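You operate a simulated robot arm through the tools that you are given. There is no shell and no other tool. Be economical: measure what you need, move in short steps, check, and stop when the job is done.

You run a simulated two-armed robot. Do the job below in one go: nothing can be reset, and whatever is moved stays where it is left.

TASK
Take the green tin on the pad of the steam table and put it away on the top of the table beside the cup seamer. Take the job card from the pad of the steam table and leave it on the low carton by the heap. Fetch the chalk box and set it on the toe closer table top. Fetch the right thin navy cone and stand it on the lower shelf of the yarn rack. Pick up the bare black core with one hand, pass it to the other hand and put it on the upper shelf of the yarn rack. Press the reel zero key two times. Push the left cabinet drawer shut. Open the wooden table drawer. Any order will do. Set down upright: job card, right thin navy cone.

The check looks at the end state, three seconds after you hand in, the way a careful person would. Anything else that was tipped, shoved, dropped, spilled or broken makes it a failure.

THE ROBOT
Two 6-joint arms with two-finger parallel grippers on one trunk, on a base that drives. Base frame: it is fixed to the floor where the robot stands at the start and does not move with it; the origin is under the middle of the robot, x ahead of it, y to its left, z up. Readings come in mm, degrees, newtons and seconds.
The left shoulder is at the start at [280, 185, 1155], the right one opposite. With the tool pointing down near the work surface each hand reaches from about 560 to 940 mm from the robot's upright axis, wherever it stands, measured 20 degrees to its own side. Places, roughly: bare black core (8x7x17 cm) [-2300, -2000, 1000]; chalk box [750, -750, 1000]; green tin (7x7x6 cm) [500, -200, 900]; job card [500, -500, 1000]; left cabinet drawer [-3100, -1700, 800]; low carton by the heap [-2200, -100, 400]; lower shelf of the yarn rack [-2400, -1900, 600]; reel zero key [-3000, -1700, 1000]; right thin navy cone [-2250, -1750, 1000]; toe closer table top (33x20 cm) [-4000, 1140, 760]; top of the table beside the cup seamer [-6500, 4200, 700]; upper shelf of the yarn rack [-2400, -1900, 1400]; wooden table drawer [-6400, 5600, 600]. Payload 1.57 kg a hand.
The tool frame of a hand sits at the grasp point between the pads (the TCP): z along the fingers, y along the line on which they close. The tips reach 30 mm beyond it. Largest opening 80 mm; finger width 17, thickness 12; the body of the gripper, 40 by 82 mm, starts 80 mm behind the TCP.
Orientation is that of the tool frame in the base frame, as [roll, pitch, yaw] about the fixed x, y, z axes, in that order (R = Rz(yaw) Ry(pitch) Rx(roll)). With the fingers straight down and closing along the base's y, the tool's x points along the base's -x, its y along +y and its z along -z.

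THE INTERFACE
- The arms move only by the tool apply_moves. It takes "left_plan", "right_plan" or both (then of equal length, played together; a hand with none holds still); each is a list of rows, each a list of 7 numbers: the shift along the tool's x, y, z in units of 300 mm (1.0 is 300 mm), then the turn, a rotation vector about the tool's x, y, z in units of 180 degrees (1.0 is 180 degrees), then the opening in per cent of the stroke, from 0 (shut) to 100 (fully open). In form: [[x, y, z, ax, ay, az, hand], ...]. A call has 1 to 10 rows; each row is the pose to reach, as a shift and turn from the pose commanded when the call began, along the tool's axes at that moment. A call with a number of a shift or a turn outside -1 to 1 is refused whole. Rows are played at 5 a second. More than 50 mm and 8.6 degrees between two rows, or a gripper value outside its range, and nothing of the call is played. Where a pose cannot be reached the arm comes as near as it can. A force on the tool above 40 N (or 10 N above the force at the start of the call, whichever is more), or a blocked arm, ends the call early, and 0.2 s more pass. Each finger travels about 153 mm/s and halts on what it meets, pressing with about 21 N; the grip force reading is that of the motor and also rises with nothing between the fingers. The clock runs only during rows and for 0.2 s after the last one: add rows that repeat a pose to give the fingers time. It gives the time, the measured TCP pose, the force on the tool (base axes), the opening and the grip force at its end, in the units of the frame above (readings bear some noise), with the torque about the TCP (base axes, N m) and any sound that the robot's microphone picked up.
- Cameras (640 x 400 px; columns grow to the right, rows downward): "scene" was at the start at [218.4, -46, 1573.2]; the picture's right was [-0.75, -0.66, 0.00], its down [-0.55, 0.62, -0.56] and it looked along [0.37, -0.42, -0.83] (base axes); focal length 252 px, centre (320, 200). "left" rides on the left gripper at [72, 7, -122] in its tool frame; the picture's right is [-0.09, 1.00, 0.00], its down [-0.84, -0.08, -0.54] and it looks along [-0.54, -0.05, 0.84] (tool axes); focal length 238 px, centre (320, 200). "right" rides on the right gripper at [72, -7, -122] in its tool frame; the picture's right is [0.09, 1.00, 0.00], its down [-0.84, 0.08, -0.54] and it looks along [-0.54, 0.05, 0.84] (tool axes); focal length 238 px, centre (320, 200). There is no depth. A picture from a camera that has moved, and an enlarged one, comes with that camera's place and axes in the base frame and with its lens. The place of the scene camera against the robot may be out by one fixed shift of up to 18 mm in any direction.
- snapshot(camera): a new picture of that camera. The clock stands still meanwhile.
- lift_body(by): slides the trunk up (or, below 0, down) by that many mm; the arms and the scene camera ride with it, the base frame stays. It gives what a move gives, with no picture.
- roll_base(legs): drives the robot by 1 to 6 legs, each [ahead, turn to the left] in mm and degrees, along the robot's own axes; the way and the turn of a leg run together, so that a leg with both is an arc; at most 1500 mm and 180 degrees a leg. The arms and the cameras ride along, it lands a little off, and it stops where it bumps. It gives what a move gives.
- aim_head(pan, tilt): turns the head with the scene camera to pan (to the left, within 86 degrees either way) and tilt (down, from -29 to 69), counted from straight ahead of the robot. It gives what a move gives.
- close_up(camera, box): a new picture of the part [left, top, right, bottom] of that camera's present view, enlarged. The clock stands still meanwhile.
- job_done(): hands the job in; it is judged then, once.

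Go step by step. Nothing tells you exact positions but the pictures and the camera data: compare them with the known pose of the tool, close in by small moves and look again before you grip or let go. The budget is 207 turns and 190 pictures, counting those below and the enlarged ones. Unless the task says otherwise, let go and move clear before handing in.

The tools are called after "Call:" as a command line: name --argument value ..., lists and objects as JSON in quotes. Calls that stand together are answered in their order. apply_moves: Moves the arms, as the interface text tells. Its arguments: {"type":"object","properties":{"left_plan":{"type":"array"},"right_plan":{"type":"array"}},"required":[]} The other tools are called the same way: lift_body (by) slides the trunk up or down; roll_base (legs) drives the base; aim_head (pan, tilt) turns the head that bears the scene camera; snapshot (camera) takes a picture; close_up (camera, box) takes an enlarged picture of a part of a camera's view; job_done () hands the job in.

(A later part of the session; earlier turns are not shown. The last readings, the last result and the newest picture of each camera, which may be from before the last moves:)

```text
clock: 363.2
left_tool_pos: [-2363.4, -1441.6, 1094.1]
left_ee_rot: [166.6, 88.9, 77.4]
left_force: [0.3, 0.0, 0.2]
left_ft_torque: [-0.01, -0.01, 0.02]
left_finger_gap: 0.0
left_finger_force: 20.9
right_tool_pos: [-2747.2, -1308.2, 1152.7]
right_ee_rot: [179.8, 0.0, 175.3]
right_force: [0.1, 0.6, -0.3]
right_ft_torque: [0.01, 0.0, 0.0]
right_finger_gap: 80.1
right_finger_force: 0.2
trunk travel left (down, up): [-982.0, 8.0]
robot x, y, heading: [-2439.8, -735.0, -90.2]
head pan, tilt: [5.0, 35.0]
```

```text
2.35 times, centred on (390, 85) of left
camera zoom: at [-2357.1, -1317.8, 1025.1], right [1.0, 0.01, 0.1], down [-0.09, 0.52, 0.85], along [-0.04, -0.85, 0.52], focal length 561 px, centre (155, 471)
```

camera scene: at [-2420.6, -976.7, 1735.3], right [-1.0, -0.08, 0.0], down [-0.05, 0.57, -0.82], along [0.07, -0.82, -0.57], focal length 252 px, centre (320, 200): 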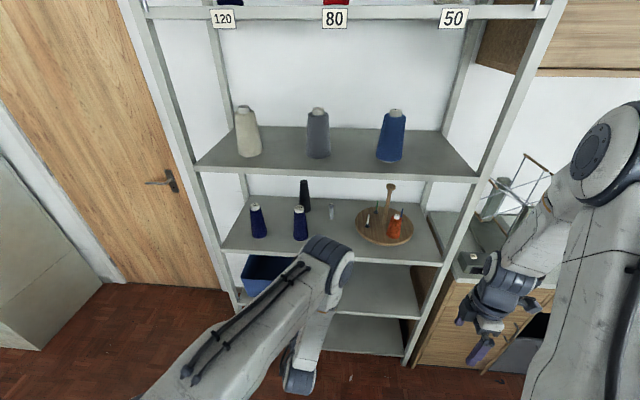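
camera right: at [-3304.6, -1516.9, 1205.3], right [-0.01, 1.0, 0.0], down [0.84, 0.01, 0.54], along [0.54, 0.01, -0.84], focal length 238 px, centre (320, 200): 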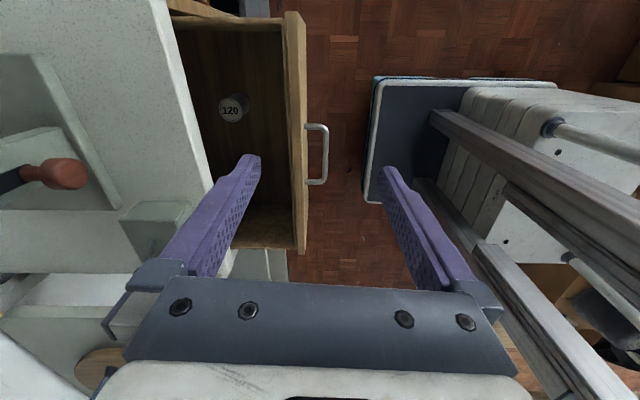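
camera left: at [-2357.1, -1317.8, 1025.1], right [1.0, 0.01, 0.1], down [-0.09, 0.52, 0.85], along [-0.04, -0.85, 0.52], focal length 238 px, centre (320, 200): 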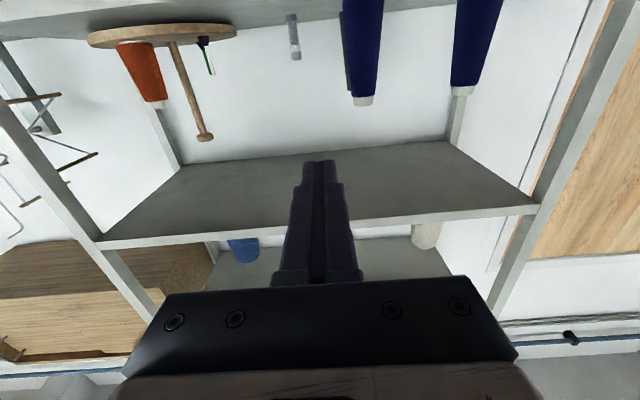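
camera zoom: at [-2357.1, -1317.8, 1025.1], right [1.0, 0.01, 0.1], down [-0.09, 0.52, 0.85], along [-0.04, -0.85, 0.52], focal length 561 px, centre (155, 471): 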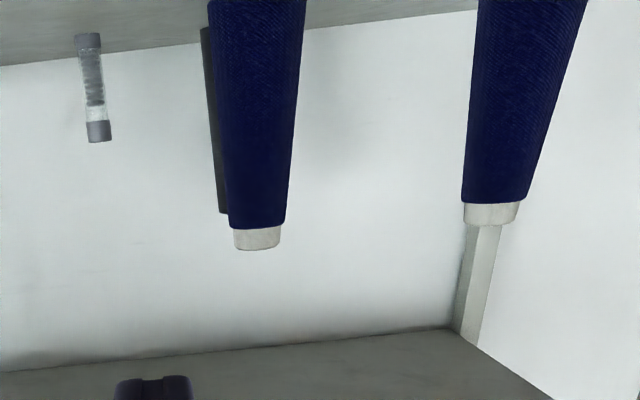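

The cone's axis is at about (-2275,-1834), standing on the shelf at z≈950, tip 1113; the core stands behind it. I line up the left hand at z≈1075 and creep forward.

Call:
apply_moves --left_plan '[[0.02, 0.1, 0, 0, 0, 0, 50], [0.04, 0.2, 0, 0, 0, 0, 100], [0.06, 0.293, 0, 0, 0, 0, 100], [0.06, 0.293, 0, 0, 0, 0, 100]]'

Call:
roll_base --legs '[[220, 0]]'

Call:
snapshot --camera "left"

Call:
close_up --camera "scene" --box '[200, 160, 400, 310]'

```text
clock: 364.2
left_tool_pos: [-2279.9, -1469.6, 1076.3]
left_ee_rot: [167.5, 88.8, 78.4]
left_force: [-0.4, -0.1, 0.9]
left_ft_torque: [-0.02, -0.02, 0.01]
left_finger_gap: 80.2
left_finger_force: 0.1
left hand out of reach, approached as far as the arm can: row 1, 2, 3, 4
right_tool_pos: [-2747.7, -1308.8, 1152.5]
right_ee_rot: [179.8, 0.0, 175.5]
right_force: [-0.4, -0.1, -1.0]
right_ft_torque: [0.04, 0.02, -0.01]
right_finger_gap: 80.1
right_finger_force: 0.0
trunk travel left (down, up): [-982.0, 8.0]
robot x, y, heading: [-2434.7, -737.9, -90.2]
head pan, tilt: [5.0, 35.0]
```

```text
clock: 365.9
left_tool_pos: [-2280.9, -1691.9, 1075.9]
left_ee_rot: [167.9, 88.7, 78.8]
left_force: [-0.1, 0.4, -0.1]
left_ft_torque: [0.03, 0.02, -0.01]
left_finger_gap: 80.2
left_finger_force: 0.0
right_tool_pos: [-2747.5, -1530.8, 1152.7]
right_ee_rot: [179.8, 0.0, 175.4]
right_force: [0.3, -0.6, -0.3]
right_ft_torque: [-0.06, -0.04, 0.01]
right_finger_gap: 80.0
right_finger_force: 0.0
trunk travel left (down, up): [-982.0, 8.0]
robot x, y, heading: [-2440.0, -961.0, -90.1]
head pan, tilt: [5.0, 35.0]
```

```text
77 pictures are left
camera left: at [-2274.4, -1569.3, 1006.9], right [1.0, 0.01, 0.1], down [-0.09, 0.52, 0.85], along [-0.04, -0.85, 0.52], focal length 238 px, centre (320, 200)
```

left: 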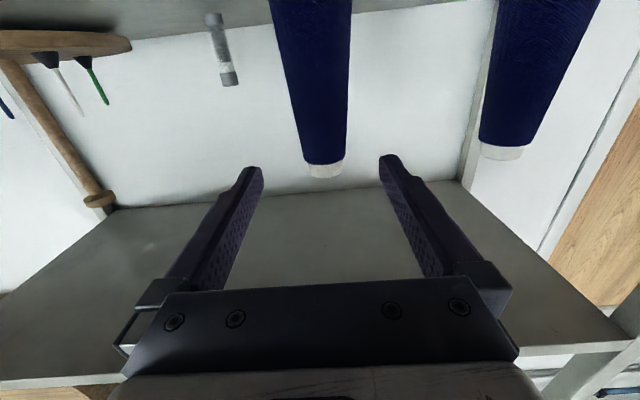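

```text
2.67 times, centred on (300, 235) of scene
camera zoom: at [-2420.9, -1199.7, 1735.4], right [-1.0, -0.08, 0.0], down [-0.05, 0.57, -0.82], along [0.07, -0.82, -0.57], focal length 672 px, centre (373, 107)
```

zoom: 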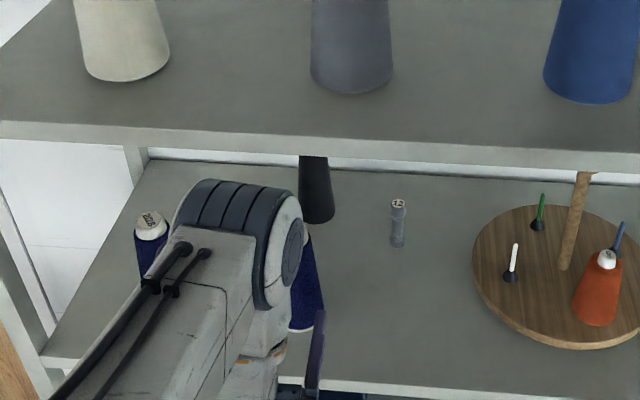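

Call:
apply_moves --left_plan '[[0, 0.017, 0.12, 0, 0, 0, 100], [0, 0.017, 0.24, 0, 0, 0, 100], [0, 0.017, 0.33, 0, 0, 0, 100]]'

Call:
snapshot --camera "left"

```text
clock: 366.7
left_tool_pos: [-2273.3, -1793.3, 1074.1]
left_ee_rot: [168.0, 88.7, 78.8]
left_force: [-0.6, -0.6, 0.7]
left_ft_torque: [-0.01, 0.02, -0.02]
left_finger_gap: 80.0
left_finger_force: 0.1
right_tool_pos: [-2747.5, -1531.2, 1152.9]
right_ee_rot: [179.8, -0.1, 175.5]
right_force: [0.1, 0.3, -0.5]
right_ft_torque: [-0.02, 0.0, -0.01]
right_finger_gap: 80.1
right_finger_force: 0.0
trunk travel left (down, up): [-982.0, 8.0]
robot x, y, heading: [-2439.5, -957.7, -90.1]
head pan, tilt: [5.0, 35.0]
```

```text
75 pictures are left
camera left: at [-2267.8, -1668.9, 1006.1], right [1.0, 0.01, 0.1], down [-0.09, 0.52, 0.85], along [-0.04, -0.85, 0.52], focal length 238 px, centre (320, 200)
```

left: 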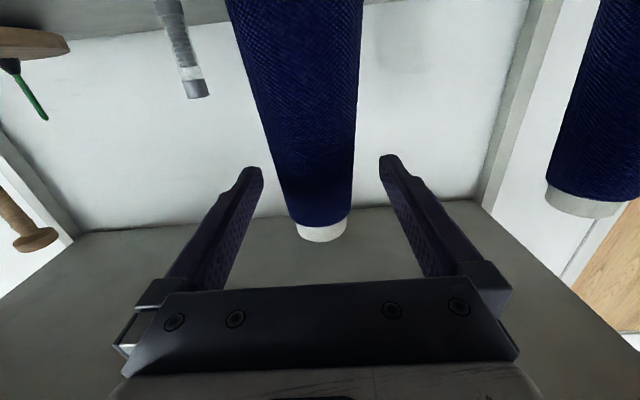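

The cone's axis is just ahead of the TCP. I advance 12 mm and grip.

Call:
apply_moves --left_plan '[[0, -0.005, 0.04, 0, 0, 0, 100], [0, -0.005, 0.04, 0, 0, 0, 40], [0, -0.005, 0.04, 0, 0, 0, 40], [0, -0.005, 0.04, 0, 0, 0, 40]]'

Call:
snapshot --camera "left"

```text
clock: 367.7
left_tool_pos: [-2275.2, -1803.9, 1075.0]
left_ee_rot: [167.5, 88.7, 78.3]
left_force: [-0.5, -0.9, 1.9]
left_ft_torque: [-0.1, -0.01, -0.04]
left_finger_gap: 49.1
left_finger_force: 21.3
right_tool_pos: [-2747.0, -1531.2, 1153.7]
right_ee_rot: [179.8, 0.0, 175.5]
right_force: [0.4, 0.1, 0.0]
right_ft_torque: [-0.04, -0.05, 0.01]
right_finger_gap: 79.9
right_finger_force: 0.1
trunk travel left (down, up): [-982.0, 8.0]
robot x, y, heading: [-2439.9, -955.6, -89.9]
head pan, tilt: [5.0, 35.0]
```

```text
74 pictures are left
camera left: at [-2269.1, -1680.1, 1005.9], right [1.0, 0.01, 0.1], down [-0.09, 0.52, 0.85], along [-0.04, -0.85, 0.52], focal length 238 px, centre (320, 200)
```

left: 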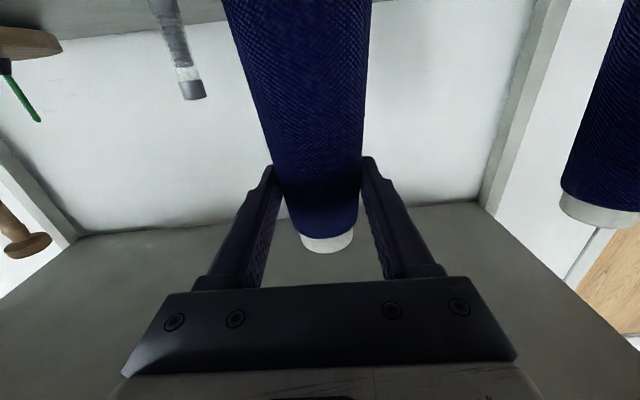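

The cone is held (49 mm). I lift it 30 mm and back the base out of the shelf.

Call:
apply_moves --left_plan '[[-0.05, 0, 0, 0, 0, 0, 40], [-0.1, 0, 0, 0, 0, 0, 40], [-0.15, 0, 0, 0, 0, 0, 40]]'

Call:
roll_base --legs '[[-220, 0]]'

Call:
snapshot --camera "scene"

Call:
snapshot --camera "left"

```text
clock: 368.5
left_tool_pos: [-2275.3, -1804.5, 1119.6]
left_ee_rot: [168.1, 88.6, 79.0]
left_force: [0.1, -0.3, -0.8]
left_ft_torque: [-0.01, 0.0, -0.04]
left_finger_gap: 48.8
left_finger_force: 20.5
right_tool_pos: [-2747.4, -1531.0, 1151.6]
right_ee_rot: [179.8, -0.1, 175.5]
right_force: [0.0, -0.1, 0.2]
right_ft_torque: [0.01, 0.01, -0.01]
right_finger_gap: 80.1
right_finger_force: 0.0
trunk travel left (down, up): [-982.0, 8.0]
robot x, y, heading: [-2435.3, -959.2, -89.9]
head pan, tilt: [5.0, 35.0]
```

```text
clock: 370.2
left_tool_pos: [-2275.8, -1579.7, 1118.7]
left_ee_rot: [168.0, 88.7, 78.9]
left_force: [-0.8, -0.3, -0.8]
left_ft_torque: [-0.01, -0.02, -0.02]
left_finger_gap: 49.2
left_finger_force: 21.5
right_tool_pos: [-2748.4, -1303.5, 1152.7]
right_ee_rot: [179.8, 0.0, 175.3]
right_force: [-0.1, 0.8, 0.5]
right_ft_torque: [-0.01, -0.04, 0.01]
right_finger_gap: 79.9
right_finger_force: 0.1
trunk travel left (down, up): [-982.0, 8.0]
robot x, y, heading: [-2439.6, -734.4, -90.3]
head pan, tilt: [5.0, 35.0]
```

```text
73 pictures are left
camera scene: at [-2420.7, -974.3, 1735.4], right [-1.0, -0.08, 0.0], down [-0.05, 0.57, -0.82], along [0.07, -0.82, -0.57], focal length 252 px, centre (320, 200)
```

scene: 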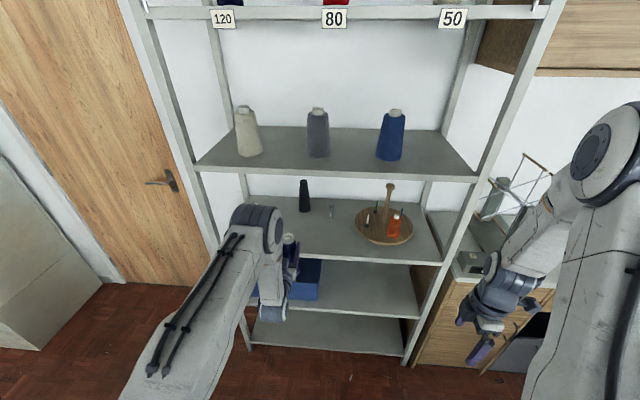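

```text
72 pictures are left
camera left: at [-2270.4, -1455.5, 1049.6], right [1.0, 0.01, 0.1], down [-0.09, 0.52, 0.85], along [-0.04, -0.85, 0.52], focal length 238 px, centre (320, 200)
```

left: 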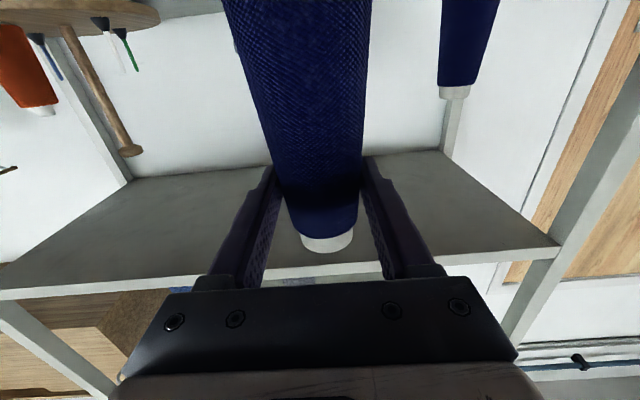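

Everything looks steady. I shift the cone over to x≈-2470 and lower to the lower shelf's level.

Call:
apply_moves --left_plan '[[0, -0.13, 0, 0, 0, 0, 40], [0, -0.26, 0, 0, 0, 0, 40], [0, -0.39, 0, 0, 0, 0, 40], [0, -0.52, 0, 0, 0, 0, 40], [0, -0.65, 0, 0, 0, 0, 40]]'

Call:
lift_body --by -375

Call:
snapshot --camera "left"

Call:
snapshot --camera "scene"

```text
clock: 371.4
left_tool_pos: [-2473.4, -1582.5, 1116.5]
left_ee_rot: [169.1, 88.7, 79.8]
left_force: [0.1, -0.9, -1.1]
left_ft_torque: [0.04, 0.0, 0.0]
left_finger_gap: 49.1
left_finger_force: 20.8
right_tool_pos: [-2747.5, -1304.5, 1151.1]
right_ee_rot: [179.9, 0.0, 175.3]
right_force: [0.6, 0.0, 0.6]
right_ft_torque: [-0.02, 0.01, 0.02]
right_finger_gap: 79.9
right_finger_force: 0.1
trunk travel left (down, up): [-982.0, 8.0]
robot x, y, heading: [-2440.6, -732.4, -90.1]
head pan, tilt: [5.0, 35.0]
```

```text
clock: 375.1
left_tool_pos: [-2472.6, -1582.1, 740.3]
left_ee_rot: [168.0, 88.7, 78.7]
left_force: [-0.2, 0.9, -0.6]
left_ft_torque: [-0.02, 0.01, 0.01]
left_finger_gap: 48.8
left_finger_force: 20.8
right_tool_pos: [-2747.9, -1305.5, 777.9]
right_ee_rot: [179.7, 0.1, 175.4]
right_force: [-0.1, 0.5, -0.4]
right_ft_torque: [-0.02, -0.04, 0.01]
right_finger_gap: 80.1
right_finger_force: 0.0
trunk travel left (down, up): [-607.0, 383.0]
robot x, y, heading: [-2441.0, -732.0, -90.3]
head pan, tilt: [5.0, 35.0]
```

```text
71 pictures are left
camera left: at [-2467.2, -1458.0, 673.1], right [1.0, 0.01, 0.1], down [-0.09, 0.52, 0.85], along [-0.04, -0.85, 0.52], focal length 238 px, centre (320, 200)
```

left: 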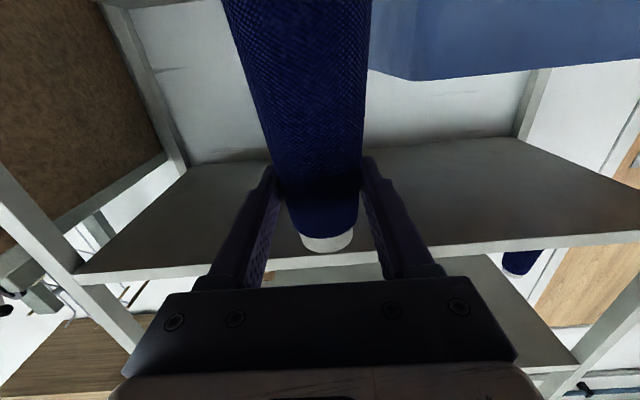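

```text
70 pictures are left
camera scene: at [-2420.7, -974.1, 1360.4], right [-1.0, -0.08, 0.0], down [-0.05, 0.57, -0.82], along [0.07, -0.82, -0.57], focal length 252 px, centre (320, 200)
```

scene: 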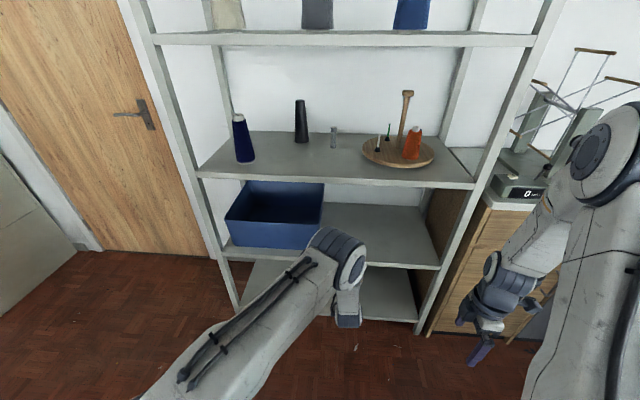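

Tray's right edge may be near x≈-2400, so I shift a bit further to x≈-2530 and pull the hand in slightly before driving forward.

Call:
apply_moves --left_plan '[[0, -0.06, -0.1, 0, 0, 0, 40], [0, -0.13, -0.2, 0, 0, 0, 40], [0, -0.19, -0.25, 0, 0, 0, 40]]'

Call:
roll_base --legs '[[180, 0]]'

Call:
snapshot --camera "left"

Call:
snapshot --camera "scene"

```text
clock: 375.9
left_tool_pos: [-2531.6, -1505.5, 742.7]
left_ee_rot: [168.2, 88.8, 79.0]
left_force: [-0.4, -0.8, -1.3]
left_ft_torque: [-0.04, 0.01, -0.02]
left_finger_gap: 48.8
left_finger_force: 21.2
right_tool_pos: [-2747.6, -1305.2, 778.1]
right_ee_rot: [179.8, 0.0, 175.4]
right_force: [0.5, -0.2, 0.0]
right_ft_torque: [0.01, 0.0, 0.0]
right_finger_gap: 80.2
right_finger_force: 0.0
trunk travel left (down, up): [-607.0, 383.0]
robot x, y, heading: [-2437.1, -730.8, -90.7]
head pan, tilt: [5.0, 35.0]
```

```text
clock: 377.4
left_tool_pos: [-2533.3, -1686.5, 744.3]
left_ee_rot: [167.8, 88.6, 78.5]
left_force: [-0.8, -0.2, 0.0]
left_ft_torque: [-0.02, -0.03, 0.02]
left_finger_gap: 48.6
left_finger_force: 21.0
right_tool_pos: [-2748.1, -1485.2, 777.8]
right_ee_rot: [179.8, 0.0, 175.3]
right_force: [-0.2, 0.0, -0.5]
right_ft_torque: [-0.01, -0.02, 0.03]
right_finger_gap: 80.0
right_finger_force: 0.1
trunk travel left (down, up): [-607.0, 383.0]
robot x, y, heading: [-2443.4, -909.4, -90.2]
head pan, tilt: [5.0, 35.0]
```

```text
69 pictures are left
camera left: at [-2526.5, -1563.0, 674.3], right [1.0, 0.01, 0.1], down [-0.09, 0.52, 0.85], along [-0.04, -0.85, 0.52], focal length 238 px, centre (320, 200)
```

left: 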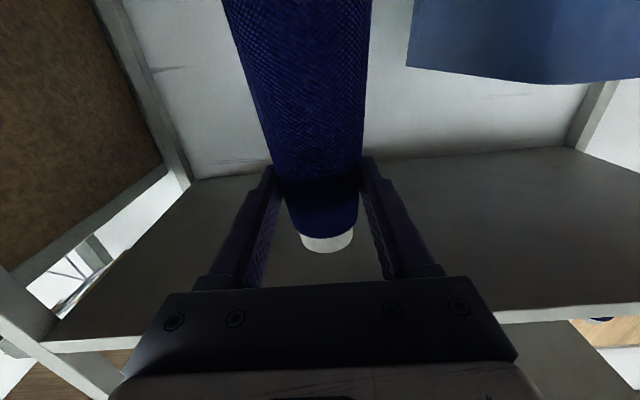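

```text
68 pictures are left
camera scene: at [-2421.8, -1154.8, 1360.4], right [-1.0, -0.08, 0.0], down [-0.05, 0.57, -0.82], along [0.07, -0.82, -0.57], focal length 252 px, centre (320, 200)
```

scene: 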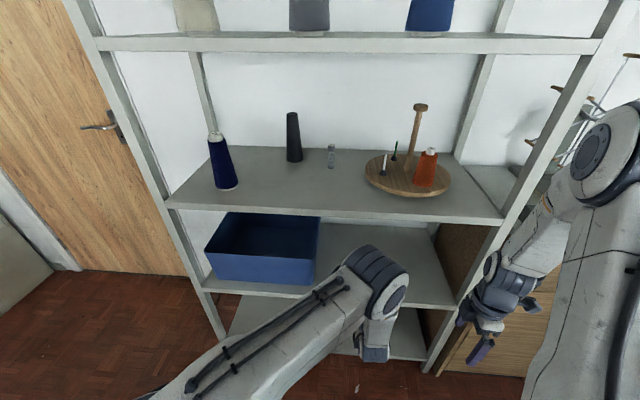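

I raise the cone another 15 mm for margin, drive it in over the shelf, then look.

Call:
lift_body --by 15

Call:
roll_base --legs '[[135, 0]]'

Call:
snapshot --camera "scene"

Call:
snapshot --camera "left"

```text
clock: 378.0
left_tool_pos: [-2532.3, -1686.4, 758.4]
left_ee_rot: [167.8, 88.7, 78.6]
left_force: [0.7, 0.5, -0.7]
left_ft_torque: [0.02, 0.0, -0.01]
left_finger_gap: 48.4
left_finger_force: 20.9
right_tool_pos: [-2749.4, -1485.7, 793.7]
right_ee_rot: [179.9, 0.0, 175.3]
right_force: [0.8, -0.5, 1.1]
right_ft_torque: [0.01, 0.02, 0.01]
right_finger_gap: 79.8
right_finger_force: 0.2
trunk travel left (down, up): [-622.0, 368.0]
robot x, y, heading: [-2439.3, -912.6, -90.2]
head pan, tilt: [5.0, 35.0]
```

```text
clock: 379.3
left_tool_pos: [-2532.7, -1822.2, 757.7]
left_ee_rot: [167.9, 88.7, 78.5]
left_force: [0.3, 0.0, -0.7]
left_ft_torque: [0.0, 0.02, 0.01]
left_finger_gap: 48.6
left_finger_force: 20.7
right_tool_pos: [-2749.3, -1621.0, 793.0]
right_ee_rot: [179.8, 0.0, 175.4]
right_force: [-0.6, 0.8, 0.4]
right_ft_torque: [0.02, -0.01, 0.0]
right_finger_gap: 80.1
right_finger_force: 0.2
trunk travel left (down, up): [-622.0, 368.0]
robot x, y, heading: [-2441.1, -1047.1, -90.2]
head pan, tilt: [5.0, 35.0]
```

```text
67 pictures are left
camera scene: at [-2422.1, -1290.3, 1375.4], right [-1.0, -0.08, 0.0], down [-0.05, 0.57, -0.82], along [0.07, -0.82, -0.57], focal length 252 px, centre (320, 200)
```

scene: 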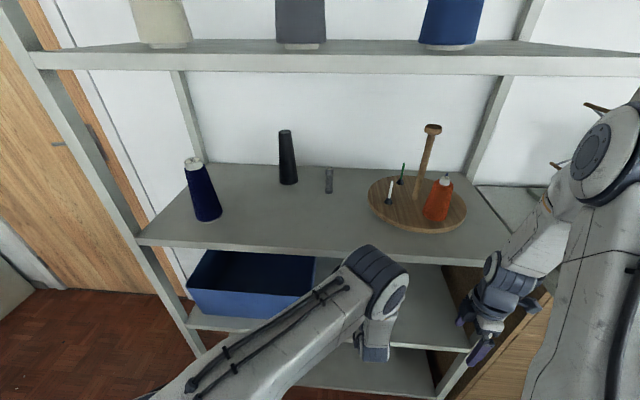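

```text
66 pictures are left
camera left: at [-2526.3, -1698.6, 689.3], right [1.0, 0.01, 0.1], down [-0.09, 0.52, 0.85], along [-0.04, -0.85, 0.52], focal length 238 px, centre (320, 200)
```

left: 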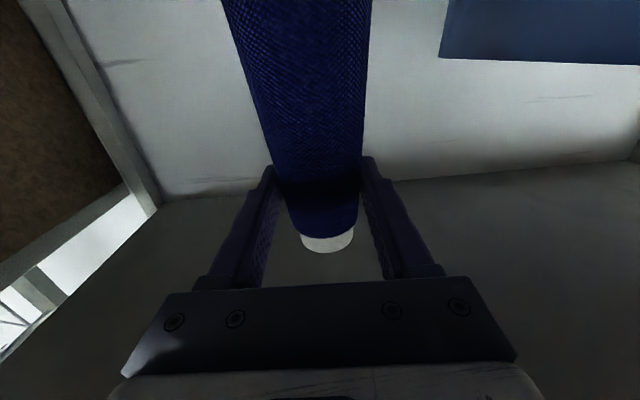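

Clear of the tray. I lower the cone toward the shelf and feel for contact.

Call:
lift_body --by -36

Call:
apply_moves --left_plan '[[0.008, 0, 0, 0, 0, 0, 40], [0.016, 0, 0, 0, 0, 0, 40], [0.024, 0, 0, 0, 0, 0, 40], [0.032, 0, 0, 0, 0, 0, 40]]'

```text
clock: 380.1
left_tool_pos: [-2532.1, -1822.0, 721.8]
left_ee_rot: [167.8, 88.6, 78.6]
left_force: [-0.9, 0.6, -1.3]
left_ft_torque: [0.0, 0.0, 0.04]
left_finger_gap: 48.4
left_finger_force: 21.0
right_tool_pos: [-2749.3, -1620.3, 756.0]
right_ee_rot: [179.8, 0.0, 175.4]
right_force: [0.4, -0.5, 0.6]
right_ft_torque: [-0.01, 0.05, -0.01]
right_finger_gap: 79.9
right_finger_force: 0.0
trunk travel left (down, up): [-586.0, 404.0]
robot x, y, heading: [-2438.6, -1053.5, -90.2]
head pan, tilt: [5.0, 35.0]
```

```text
clock: 381.1
left_tool_pos: [-2532.7, -1821.8, 713.2]
left_ee_rot: [167.9, 88.7, 78.6]
left_force: [0.4, -0.1, -0.1]
left_ft_torque: [0.03, 0.02, 0.03]
left_finger_gap: 48.4
left_finger_force: 20.6
right_tool_pos: [-2749.0, -1621.8, 757.5]
right_ee_rot: [179.8, 0.0, 175.4]
right_force: [-0.9, -0.3, 0.1]
right_ft_torque: [0.0, 0.0, -0.02]
right_finger_gap: 80.2
right_finger_force: 0.0
trunk travel left (down, up): [-586.0, 404.0]
robot x, y, heading: [-2439.7, -1046.4, -90.2]
head pan, tilt: [5.0, 35.0]
```

Call:
apply_moves --left_plan '[[0.01, 0, 0, 0, 0, 0, 40], [0.02, 0, 0, 0, 0, 0, 40], [0.03, 0, 0, 0, 0, 0, 40], [0.04, 0, 0, 0, 0, 0, 40], [0.05, 0, 0, 0, 0, 0, 40]]'

```text
clock: 382.3
left_tool_pos: [-2532.4, -1822.5, 698.1]
left_ee_rot: [168.9, 88.8, 79.5]
left_force: [-0.4, 0.0, -1.2]
left_ft_torque: [0.03, 0.01, 0.02]
left_finger_gap: 48.3
left_finger_force: 20.8
right_tool_pos: [-2749.6, -1621.4, 755.5]
right_ee_rot: [179.9, 0.0, 175.4]
right_force: [1.0, 0.7, -0.4]
right_ft_torque: [-0.04, 0.0, -0.01]
right_finger_gap: 79.9
right_finger_force: 0.1
trunk travel left (down, up): [-586.0, 404.0]
robot x, y, heading: [-2439.9, -1052.2, -90.1]
head pan, tilt: [5.0, 35.0]
```

Call:
apply_moves --left_plan '[[0.01, 0, 0, 0, 0, 0, 40], [0.02, 0, 0, 0, 0, 0, 40], [0.03, 0, 0, 0, 0, 0, 40], [0.04, 0, 0, 0, 0, 0, 40], [0.05, 0, 0, 0, 0, 0, 40]]'

```text
clock: 383.5
left_tool_pos: [-2531.3, -1820.8, 682.0]
left_ee_rot: [167.0, 88.7, 77.8]
left_force: [-0.5, 0.1, -0.4]
left_ft_torque: [0.02, -0.01, -0.01]
left_finger_gap: 48.2
left_finger_force: 21.2
right_tool_pos: [-2748.4, -1621.4, 756.7]
right_ee_rot: [179.8, 0.0, 175.3]
right_force: [-0.2, -0.5, 0.1]
right_ft_torque: [0.0, 0.01, 0.02]
right_finger_gap: 80.1
right_finger_force: 0.1
trunk travel left (down, up): [-586.0, 404.0]
robot x, y, heading: [-2440.5, -1054.7, -90.0]
head pan, tilt: [5.0, 35.0]
```

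Call:
snapshot --camera "right"

```text
65 pictures are left
camera right: at [-2820.6, -1621.9, 879.1], right [-0.01, 1.0, 0.0], down [0.84, 0.01, 0.54], along [0.54, 0.01, -0.84], focal length 238 px, centre (320, 200)
```

right: 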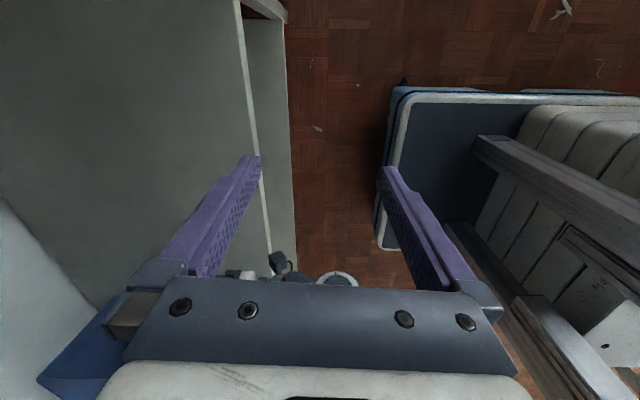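

Call:
apply_moves --left_plan '[[0.01, 0, 0, 0, 0, 0, 40], [0.02, 0, 0, 0, 0, 0, 40], [0.03, 0, 0, 0, 0, 0, 40], [0.04, 0, 0, 0, 0, 0, 40], [0.05, 0, 0, 0, 0, 0, 40]]'

Call:
snapshot --camera "left"

```text
clock: 384.7
left_tool_pos: [-2534.0, -1822.6, 673.8]
left_ee_rot: [-172.4, 89.6, 98.2]
left_force: [-1.0, 7.5, 31.1]
left_ft_torque: [-0.27, 0.03, -0.06]
left_finger_gap: 48.4
left_finger_force: 20.4
right_tool_pos: [-2748.1, -1620.5, 758.8]
right_ee_rot: [179.9, 0.0, 175.5]
right_force: [0.4, -0.5, 0.9]
right_ft_torque: [0.0, 0.01, -0.01]
right_finger_gap: 80.0
right_finger_force: 0.0
trunk travel left (down, up): [-586.0, 404.0]
robot x, y, heading: [-2439.5, -1049.7, -90.0]
head pan, tilt: [5.0, 35.0]
```

```text
64 pictures are left
camera left: at [-2527.9, -1699.8, 603.1], right [1.0, 0.01, 0.09], down [-0.08, 0.54, 0.84], along [-0.04, -0.84, 0.53], focal length 238 px, centre (320, 200)
```

left: 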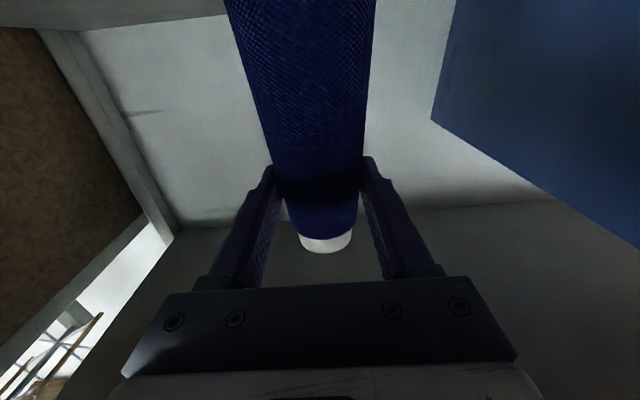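

Contact under the cone (shelf ≈ z 553). I ease off, check the force, then release.

Call:
apply_moves --left_plan '[[-0.012, 0, 0, 0, 0, 0, 40], [-0.018, 0, 0, 0, 0, 0, 40]]'

```text
clock: 385.3
left_tool_pos: [-2532.2, -1820.4, 673.6]
left_ee_rot: [167.2, 88.9, 77.7]
left_force: [-6.0, -3.8, 15.1]
left_ft_torque: [-0.74, 0.4, -0.25]
left_finger_gap: 48.7
left_finger_force: 21.3
right_tool_pos: [-2748.5, -1621.9, 757.7]
right_ee_rot: [179.8, 0.0, 175.5]
right_force: [0.4, 0.6, -0.9]
right_ft_torque: [0.0, 0.02, 0.01]
right_finger_gap: 79.9
right_finger_force: 0.0
trunk travel left (down, up): [-586.0, 404.0]
robot x, y, heading: [-2439.6, -1051.9, -90.6]
head pan, tilt: [5.0, 35.0]
```

Call:
apply_moves --left_plan '[[-0.008, 0, 0, 0, 0, 0, 40], [-0.008, 0, 0, 0, 0, 0, 40]]'

```text
clock: 385.9
left_tool_pos: [-2530.8, -1819.8, 674.6]
left_ee_rot: [164.4, 88.5, 75.1]
left_force: [-2.4, 0.9, 4.2]
left_ft_torque: [-0.08, 0.3, -0.11]
left_finger_gap: 48.5
left_finger_force: 20.6
right_tool_pos: [-2749.4, -1621.6, 756.1]
right_ee_rot: [179.8, 0.0, 175.4]
right_force: [0.3, 0.3, 0.2]
right_ft_torque: [-0.02, 0.01, 0.0]
right_finger_gap: 80.1
right_finger_force: 0.1
trunk travel left (down, up): [-586.0, 404.0]
robot x, y, heading: [-2440.0, -1049.1, -90.3]
head pan, tilt: [5.0, 35.0]
```

Light contact (4 N). I open the fingers and draw straight back.

Call:
apply_moves --left_plan '[[0, 0, 0, 0, 0, 0, 70], [0, 0, 0, 0, 0, 0, 100], [0, 0, 0, 0, 0, 0, 100]]'

Call:
roll_base --legs '[[-240, 0]]'

Call:
snapshot --camera "left"

Call:
snapshot --camera "scene"

```text
clock: 386.7
left_tool_pos: [-2530.9, -1821.0, 675.2]
left_ee_rot: [167.4, 88.7, 78.2]
left_force: [0.3, 0.1, -0.1]
left_ft_torque: [0.0, 0.03, 0.01]
left_finger_gap: 79.9
left_finger_force: 0.0
right_tool_pos: [-2749.8, -1621.9, 758.4]
right_ee_rot: [179.8, 0.0, 175.4]
right_force: [-0.5, -0.7, 0.2]
right_ft_torque: [0.01, 0.03, 0.03]
right_finger_gap: 80.0
right_finger_force: 0.1
trunk travel left (down, up): [-586.0, 404.0]
robot x, y, heading: [-2440.3, -1054.1, -90.1]
head pan, tilt: [5.0, 35.0]
```

```text
clock: 388.5
left_tool_pos: [-2529.2, -1578.9, 675.6]
left_ee_rot: [168.0, 88.6, 78.8]
left_force: [-0.2, -0.3, -0.6]
left_ft_torque: [0.03, 0.0, 0.01]
left_finger_gap: 80.0
left_finger_force: 0.0
right_tool_pos: [-2747.5, -1379.2, 756.4]
right_ee_rot: [179.9, 0.0, 175.6]
right_force: [0.3, 0.0, 0.1]
right_ft_torque: [-0.01, -0.03, 0.03]
right_finger_gap: 80.0
right_finger_force: 0.1
trunk travel left (down, up): [-586.0, 404.0]
robot x, y, heading: [-2438.8, -808.5, -90.2]
head pan, tilt: [5.0, 35.0]
```

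```text
63 pictures are left
camera left: at [-2523.4, -1455.1, 606.6], right [1.0, 0.01, 0.1], down [-0.09, 0.52, 0.85], along [-0.04, -0.85, 0.52], focal length 238 px, centre (320, 200)
```

left: 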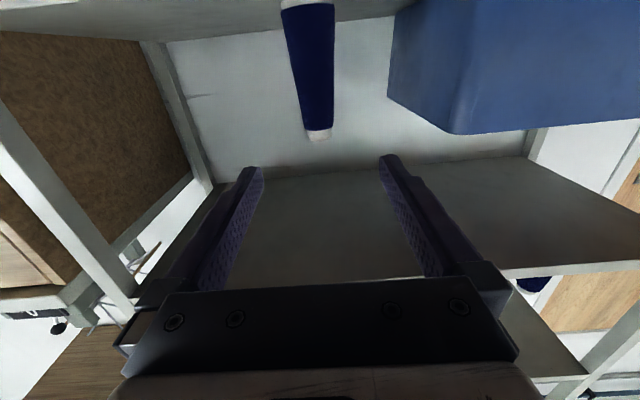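

```text
62 pictures are left
camera scene: at [-2420.9, -1047.4, 1339.3], right [-1.0, -0.08, 0.0], down [-0.05, 0.57, -0.82], along [0.07, -0.82, -0.57], focal length 252 px, centre (320, 200)
```

scene: 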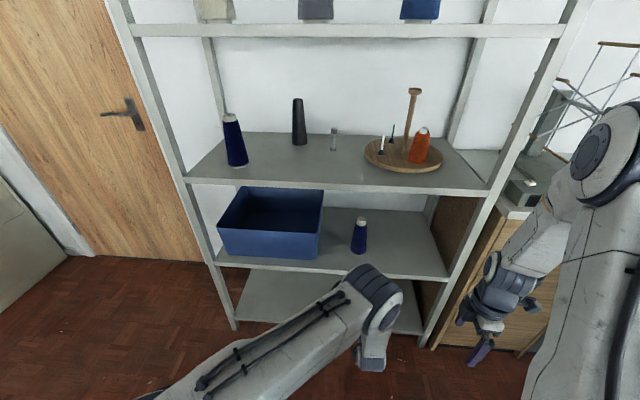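

The cone stands upright on the lower shelf. Now for the core: I raise the trunk and line the left hand up at x≈-2267.

Call:
lift_body --by 399

Call:
apply_moves --left_plan '[[0, 0.15, 0, 0, 0, 0, 100], [0, 0.3, 0, 0, 0, 0, 100], [0, 0.45, 0, 0, 0, 0, 100], [0, 0.6, 0, 0, 0, 0, 100], [0, 0.75, 0, 0, 0, 0, 100], [0, 0.87, 0, 0, 0, 0, 100]]'

Call:
roll_base --legs '[[230, 0]]'

Call:
snapshot --camera "left"

Call:
snapshot --camera "scene"

```text
clock: 392.3
left_tool_pos: [-2529.4, -1578.2, 1075.8]
left_ee_rot: [168.0, 88.7, 78.9]
left_force: [-0.8, -0.2, 0.0]
left_ft_torque: [0.02, 0.0, -0.02]
left_finger_gap: 79.9
left_finger_force: 0.0
right_tool_pos: [-2746.5, -1378.8, 1155.6]
right_ee_rot: [179.8, 0.0, 175.6]
right_force: [0.4, 0.6, 0.6]
right_ft_torque: [0.01, -0.01, 0.01]
right_finger_gap: 79.9
right_finger_force: 0.0
trunk travel left (down, up): [-985.0, 5.0]
robot x, y, heading: [-2438.2, -806.1, -90.1]
head pan, tilt: [5.0, 35.0]
```

```text
clock: 393.7
left_tool_pos: [-2267.6, -1574.1, 1077.9]
left_ee_rot: [168.5, 88.7, 79.4]
left_force: [-0.3, 0.5, 0.2]
left_ft_torque: [-0.02, 0.04, 0.02]
left_finger_gap: 80.2
left_finger_force: 0.1
right_tool_pos: [-2747.0, -1379.3, 1156.9]
right_ee_rot: [179.9, 0.0, 175.5]
right_force: [0.1, 0.2, 0.3]
right_ft_torque: [0.02, 0.01, -0.02]
right_finger_gap: 79.7
right_finger_force: 0.1
trunk travel left (down, up): [-985.0, 5.0]
robot x, y, heading: [-2441.6, -811.3, -90.5]
head pan, tilt: [5.0, 35.0]
```

```text
clock: 395.5
left_tool_pos: [-2270.7, -1808.1, 1077.4]
left_ee_rot: [168.0, 88.8, 78.8]
left_force: [-0.4, -0.1, 0.2]
left_ft_torque: [0.01, -0.01, -0.03]
left_finger_gap: 80.1
left_finger_force: 0.0
right_tool_pos: [-2749.1, -1610.9, 1156.3]
right_ee_rot: [179.8, 0.0, 175.4]
right_force: [-1.0, 0.7, -0.4]
right_ft_torque: [-0.02, -0.02, 0.04]
right_finger_gap: 80.0
right_finger_force: 0.1
trunk travel left (down, up): [-985.0, 5.0]
robot x, y, heading: [-2438.8, -1041.4, -90.6]
head pan, tilt: [5.0, 35.0]
```

```text
61 pictures are left
camera left: at [-2263.8, -1683.4, 1008.6], right [1.0, 0.01, 0.1], down [-0.09, 0.52, 0.85], along [-0.04, -0.85, 0.52], focal length 238 px, centre (320, 200)
```

left: 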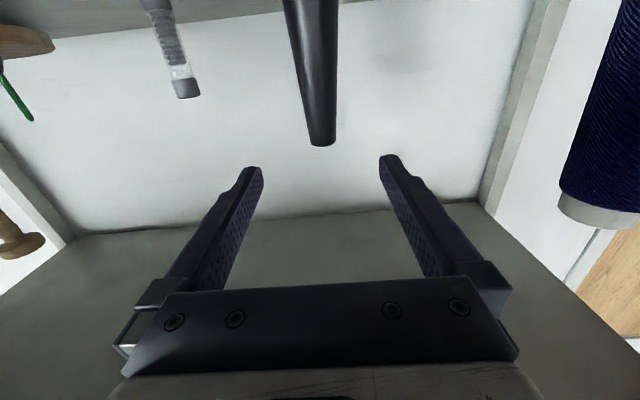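

```text
60 pictures are left
camera scene: at [-2422.2, -1279.9, 1738.4], right [-1.0, -0.08, 0.0], down [-0.05, 0.57, -0.82], along [0.07, -0.82, -0.57], focal length 252 px, centre (320, 200)
```

scene: 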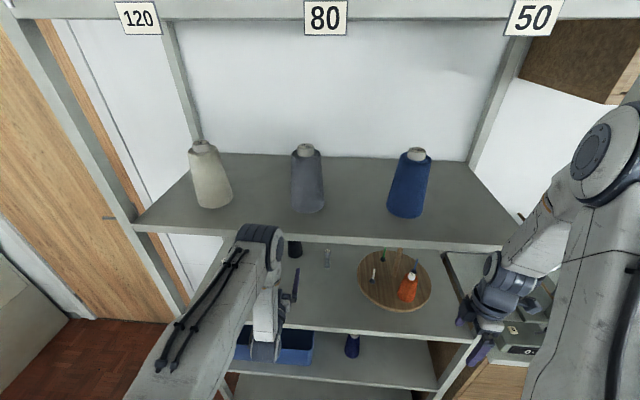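

Call:
apply_moves --left_plan '[[0, 0.01, 0.12, 0, 0, 0, 100], [0, 0.013, 0.24, 0, 0, 0, 100], [0, 0.013, 0.36, 0, 0, 0, 100]]'

Call:
snapshot --camera "left"

```text
clock: 396.3
left_tool_pos: [-2265.7, -1915.2, 1073.1]
left_ee_rot: [167.5, 88.6, 78.1]
left_force: [0.0, 0.0, -0.4]
left_ft_torque: [-0.05, 0.01, 0.0]
left_finger_gap: 80.0
left_finger_force: 0.1
right_tool_pos: [-2749.7, -1610.1, 1155.8]
right_ee_rot: [179.8, 0.0, 175.4]
right_force: [0.4, 0.5, 0.8]
right_ft_torque: [0.02, -0.04, 0.01]
right_finger_gap: 79.7
right_finger_force: 0.0
trunk travel left (down, up): [-985.0, 5.0]
robot x, y, heading: [-2441.4, -1034.6, -90.0]
head pan, tilt: [5.0, 35.0]
```

```text
59 pictures are left
camera left: at [-2259.3, -1791.6, 1003.4], right [1.0, 0.01, 0.1], down [-0.09, 0.52, 0.85], along [-0.04, -0.85, 0.52], focal length 238 px, centre (320, 200)
```

left: 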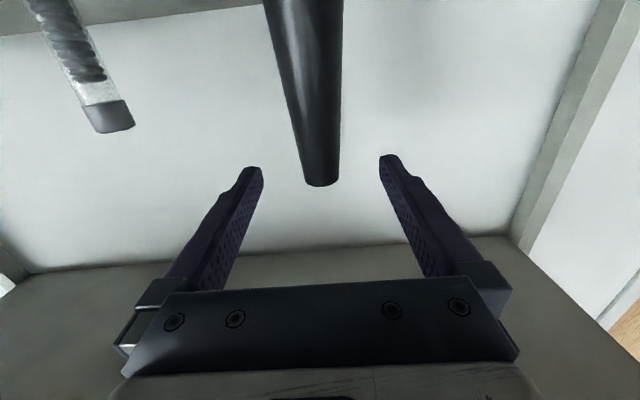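

Core axis at y≈-2000, top z≈1111. I advance 80 mm and grip.

Call:
apply_moves --left_plan '[[-0.005, 0, 0.1, 0, 0, 0, 100], [-0.01, 0, 0.2, 0, 0, 0, 100], [-0.012, 0, 0.265, 0, 0, 0, 100], [-0.012, 0, 0.265, 0, 0, 0, 30], [-0.012, 0, 0.265, 0, 0, 0, 30], [-0.012, 0, 0.265, 0, 0, 0, 30]]'

Call:
snapshot --camera "left"

```text
clock: 397.7
left_tool_pos: [-2263.3, -1992.2, 1077.5]
left_ee_rot: [167.1, 88.8, 77.7]
left_force: [0.1, 0.0, 0.4]
left_ft_torque: [-0.06, 0.03, 0.01]
left_finger_gap: 41.7
left_finger_force: 20.9
right_tool_pos: [-2749.0, -1609.2, 1157.1]
right_ee_rot: [179.9, 0.0, 175.4]
right_force: [0.4, -0.9, -0.1]
right_ft_torque: [0.03, 0.02, 0.02]
right_finger_gap: 80.2
right_finger_force: 0.0
trunk travel left (down, up): [-985.0, 5.0]
robot x, y, heading: [-2443.0, -1036.2, -90.5]
head pan, tilt: [5.0, 35.0]
```

```text
58 pictures are left
camera left: at [-2258.0, -1868.4, 1007.9], right [1.0, 0.01, 0.1], down [-0.09, 0.52, 0.85], along [-0.04, -0.85, 0.52], focal length 238 px, centre (320, 200)
```

left: 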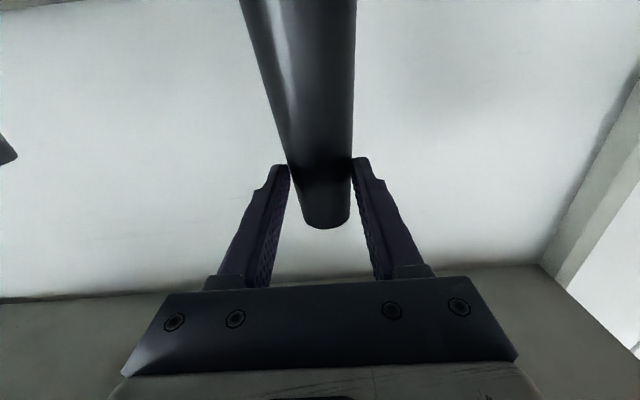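

The core is held (42 mm). I lift it and draw it out.

Call:
apply_moves --left_plan '[[-0.07, 0, 0, 0, 0, 0, 30], [-0.14, 0, 0, 0, 0, 0, 30], [-0.14, 0, -0.12, 0, 0, 0, 30], [-0.14, 0, -0.26, 0, 0, 0, 30], [-0.14, 0, -0.4, 0, 0, 0, 30], [-0.14, 0, -0.54, 0, 0, 0, 30]]'

Call:
roll_base --legs '[[-290, 0]]'

Call:
snapshot --camera "scene"

Call:
snapshot --camera "left"

```text
clock: 399.1
left_tool_pos: [-2264.6, -1834.1, 1123.8]
left_ee_rot: [166.8, 89.0, 77.5]
left_force: [0.2, -0.1, 0.0]
left_ft_torque: [-0.01, -0.03, -0.02]
left_finger_gap: 23.9
left_finger_force: 0.0
right_tool_pos: [-2749.1, -1612.0, 1156.8]
right_ee_rot: [179.8, 0.0, 175.4]
right_force: [0.5, -0.9, 0.8]
right_ft_torque: [0.04, -0.02, 0.0]
right_finger_gap: 80.2
right_finger_force: 0.0
trunk travel left (down, up): [-985.0, 5.0]
robot x, y, heading: [-2437.9, -1041.9, -90.2]
head pan, tilt: [5.0, 35.0]
```

```text
clock: 401.1
left_tool_pos: [-2263.3, -1533.9, 1121.4]
left_ee_rot: [168.2, 88.8, 79.0]
left_force: [0.0, -0.4, -0.1]
left_ft_torque: [0.02, 0.02, -0.02]
left_finger_gap: 24.0
left_finger_force: 0.0
right_tool_pos: [-2746.7, -1313.7, 1155.7]
right_ee_rot: [179.8, 0.0, 175.5]
right_force: [0.2, -0.3, -0.6]
right_ft_torque: [0.01, 0.05, 0.0]
right_finger_gap: 80.1
right_finger_force: 0.0
trunk travel left (down, up): [-985.0, 5.0]
robot x, y, heading: [-2436.0, -739.5, -90.4]
head pan, tilt: [5.0, 35.0]
```

```text
57 pictures are left
camera scene: at [-2420.6, -981.7, 1738.4], right [-1.0, -0.08, 0.0], down [-0.05, 0.57, -0.82], along [0.07, -0.82, -0.57], focal length 252 px, centre (320, 200)
```

scene: 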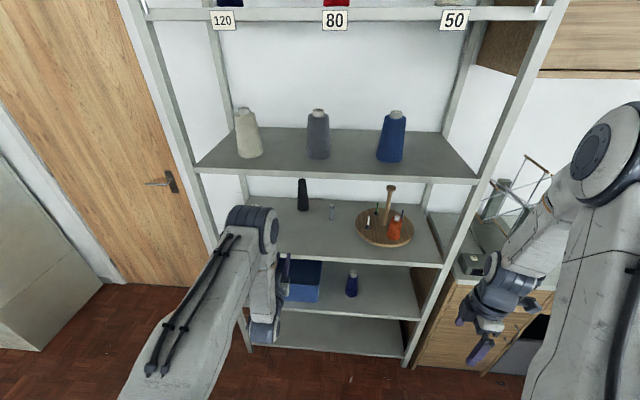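

```text
56 pictures are left
camera left: at [-2257.1, -1409.8, 1052.0], right [1.0, 0.01, 0.1], down [-0.09, 0.52, 0.85], along [-0.04, -0.85, 0.52], focal length 238 px, centre (320, 200)
```

left: 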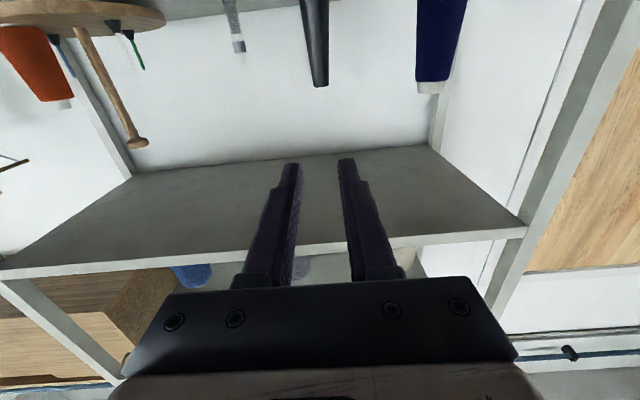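

The core slipped out of the grip during the lift; it still stands on the shelf. I'll regrip lower with the hand tilted 25° down (wider section, camera clear of the shelf) and lift slowly.

Call:
apply_moves --left_plan '[[0.1, 0, 0, 0, 0.035, 0, 100], [0.2, 0, 0, 0, 0.07, 0, 100], [0.3, 0, 0, 0, 0.105, 0, 100], [0.38, 0, 0, 0, 0.139, 0, 100]]'

Call:
roll_base --legs '[[270, 0]]'

Call:
snapshot --camera "left"

```text
clock: 402.1
left_tool_pos: [-2260.9, -1531.0, 1006.8]
left_ee_rot: [179.4, 63.5, 90.3]
left_force: [0.8, -0.5, -0.4]
left_ft_torque: [-0.02, 0.0, 0.0]
left_finger_gap: 79.8
left_finger_force: 0.1
right_tool_pos: [-2746.6, -1313.1, 1156.2]
right_ee_rot: [179.7, 0.0, 175.5]
right_force: [0.8, 0.8, 0.4]
right_ft_torque: [-0.01, -0.01, 0.03]
right_finger_gap: 80.1
right_finger_force: 0.1
trunk travel left (down, up): [-985.0, 5.0]
robot x, y, heading: [-2439.4, -741.3, -90.3]
head pan, tilt: [5.0, 35.0]
```

```text
clock: 404.0
left_tool_pos: [-2261.7, -1800.2, 1008.9]
left_ee_rot: [179.4, 63.6, 90.4]
left_force: [-1.0, -0.3, -0.5]
left_ft_torque: [0.0, -0.01, -0.01]
left_finger_gap: 79.9
left_finger_force: 0.1
right_tool_pos: [-2747.0, -1583.3, 1156.1]
right_ee_rot: [179.8, 0.0, 175.5]
right_force: [0.5, 0.0, -0.4]
right_ft_torque: [0.02, -0.02, 0.01]
right_finger_gap: 80.1
right_finger_force: 0.0
trunk travel left (down, up): [-985.0, 5.0]
robot x, y, heading: [-2440.6, -1009.8, -90.2]
head pan, tilt: [5.0, 35.0]
```

```text
55 pictures are left
camera left: at [-2256.8, -1658.9, 997.1], right [1.0, -0.03, 0.09], down [-0.08, 0.11, 0.99], along [-0.04, -0.99, 0.11], focal length 238 px, centre (320, 200)
```

left: 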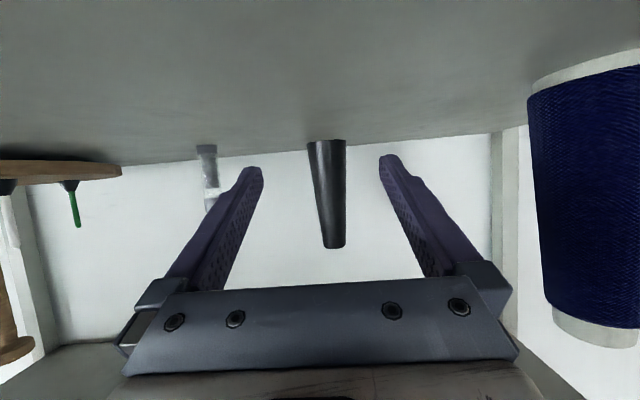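

Clear view of the core: axis about (-2256,-2003). I advance at z≈1007.

Call:
apply_moves --left_plan '[[-0.06, 0.017, 0.12, 0, 0, 0, 100], [-0.12, 0.017, 0.242, 0, 0, 0, 100], [-0.181, 0.017, 0.364, 0, 0, 0, 100], [-0.241, 0.017, 0.485, 0, 0, 0, 100], [-0.296, 0.017, 0.594, 0, 0, 0, 100]]'

Call:
snapshot --camera "left"

```text
clock: 405.2
left_tool_pos: [-2255.0, -2000.3, 1008.7]
left_ee_rot: [179.4, 63.7, 90.4]
left_force: [0.1, -0.1, 0.1]
left_ft_torque: [-0.02, 0.03, -0.02]
left_finger_gap: 79.9
left_finger_force: 0.0
right_tool_pos: [-2747.3, -1583.0, 1155.4]
right_ee_rot: [179.8, -0.1, 175.5]
right_force: [0.5, 0.5, 1.0]
right_ft_torque: [-0.01, -0.01, -0.02]
right_finger_gap: 79.8
right_finger_force: 0.1
trunk travel left (down, up): [-985.0, 5.0]
robot x, y, heading: [-2437.5, -1014.0, -90.2]
head pan, tilt: [5.0, 35.0]
```

```text
54 pictures are left
camera left: at [-2249.1, -1859.2, 998.6], right [1.0, -0.03, 0.09], down [-0.08, 0.11, 0.99], along [-0.04, -0.99, 0.11], focal length 238 px, centre (320, 200)
```

left: 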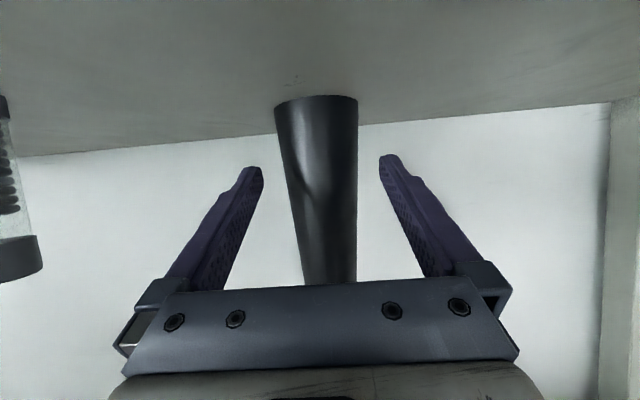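

The core's axis lies a bit deeper (≈ -2030) — the earlier grip was only at the fingertips. I advance 30 mm more and look.

Call:
apply_moves --left_plan '[[-0.024, -0.003, 0.048, 0, 0, 0, 100], [-0.047, -0.003, 0.095, 0, 0, 0, 100]]'

Call:
snapshot --camera "left"

```text
clock: 405.8
left_tool_pos: [-2254.2, -2031.7, 1008.8]
left_ee_rot: [179.5, 63.7, 90.5]
left_force: [0.2, -0.1, -0.4]
left_ft_torque: [0.01, 0.02, -0.03]
left_finger_gap: 80.0
left_finger_force: 0.0
right_tool_pos: [-2747.6, -1583.9, 1156.3]
right_ee_rot: [179.8, 0.0, 175.4]
right_force: [0.2, 0.1, -0.2]
right_ft_torque: [-0.02, -0.01, 0.02]
right_finger_gap: 79.9
right_finger_force: 0.1
trunk travel left (down, up): [-985.0, 5.0]
robot x, y, heading: [-2440.8, -1009.1, -90.1]
head pan, tilt: [5.0, 35.0]
```

```text
53 pictures are left
camera left: at [-2249.4, -1889.9, 998.8], right [1.0, -0.03, 0.09], down [-0.08, 0.11, 0.99], along [-0.04, -0.99, 0.11], focal length 238 px, centre (320, 200)
```

left: 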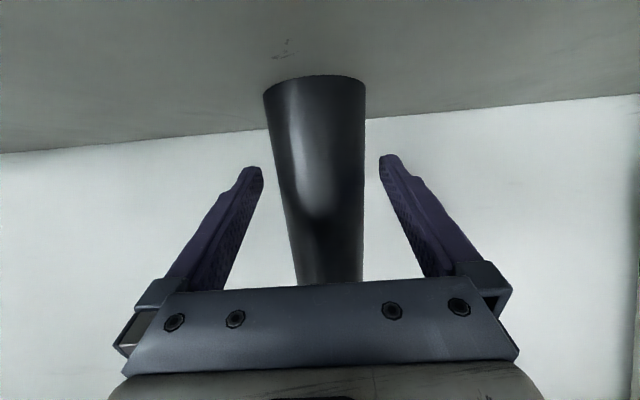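

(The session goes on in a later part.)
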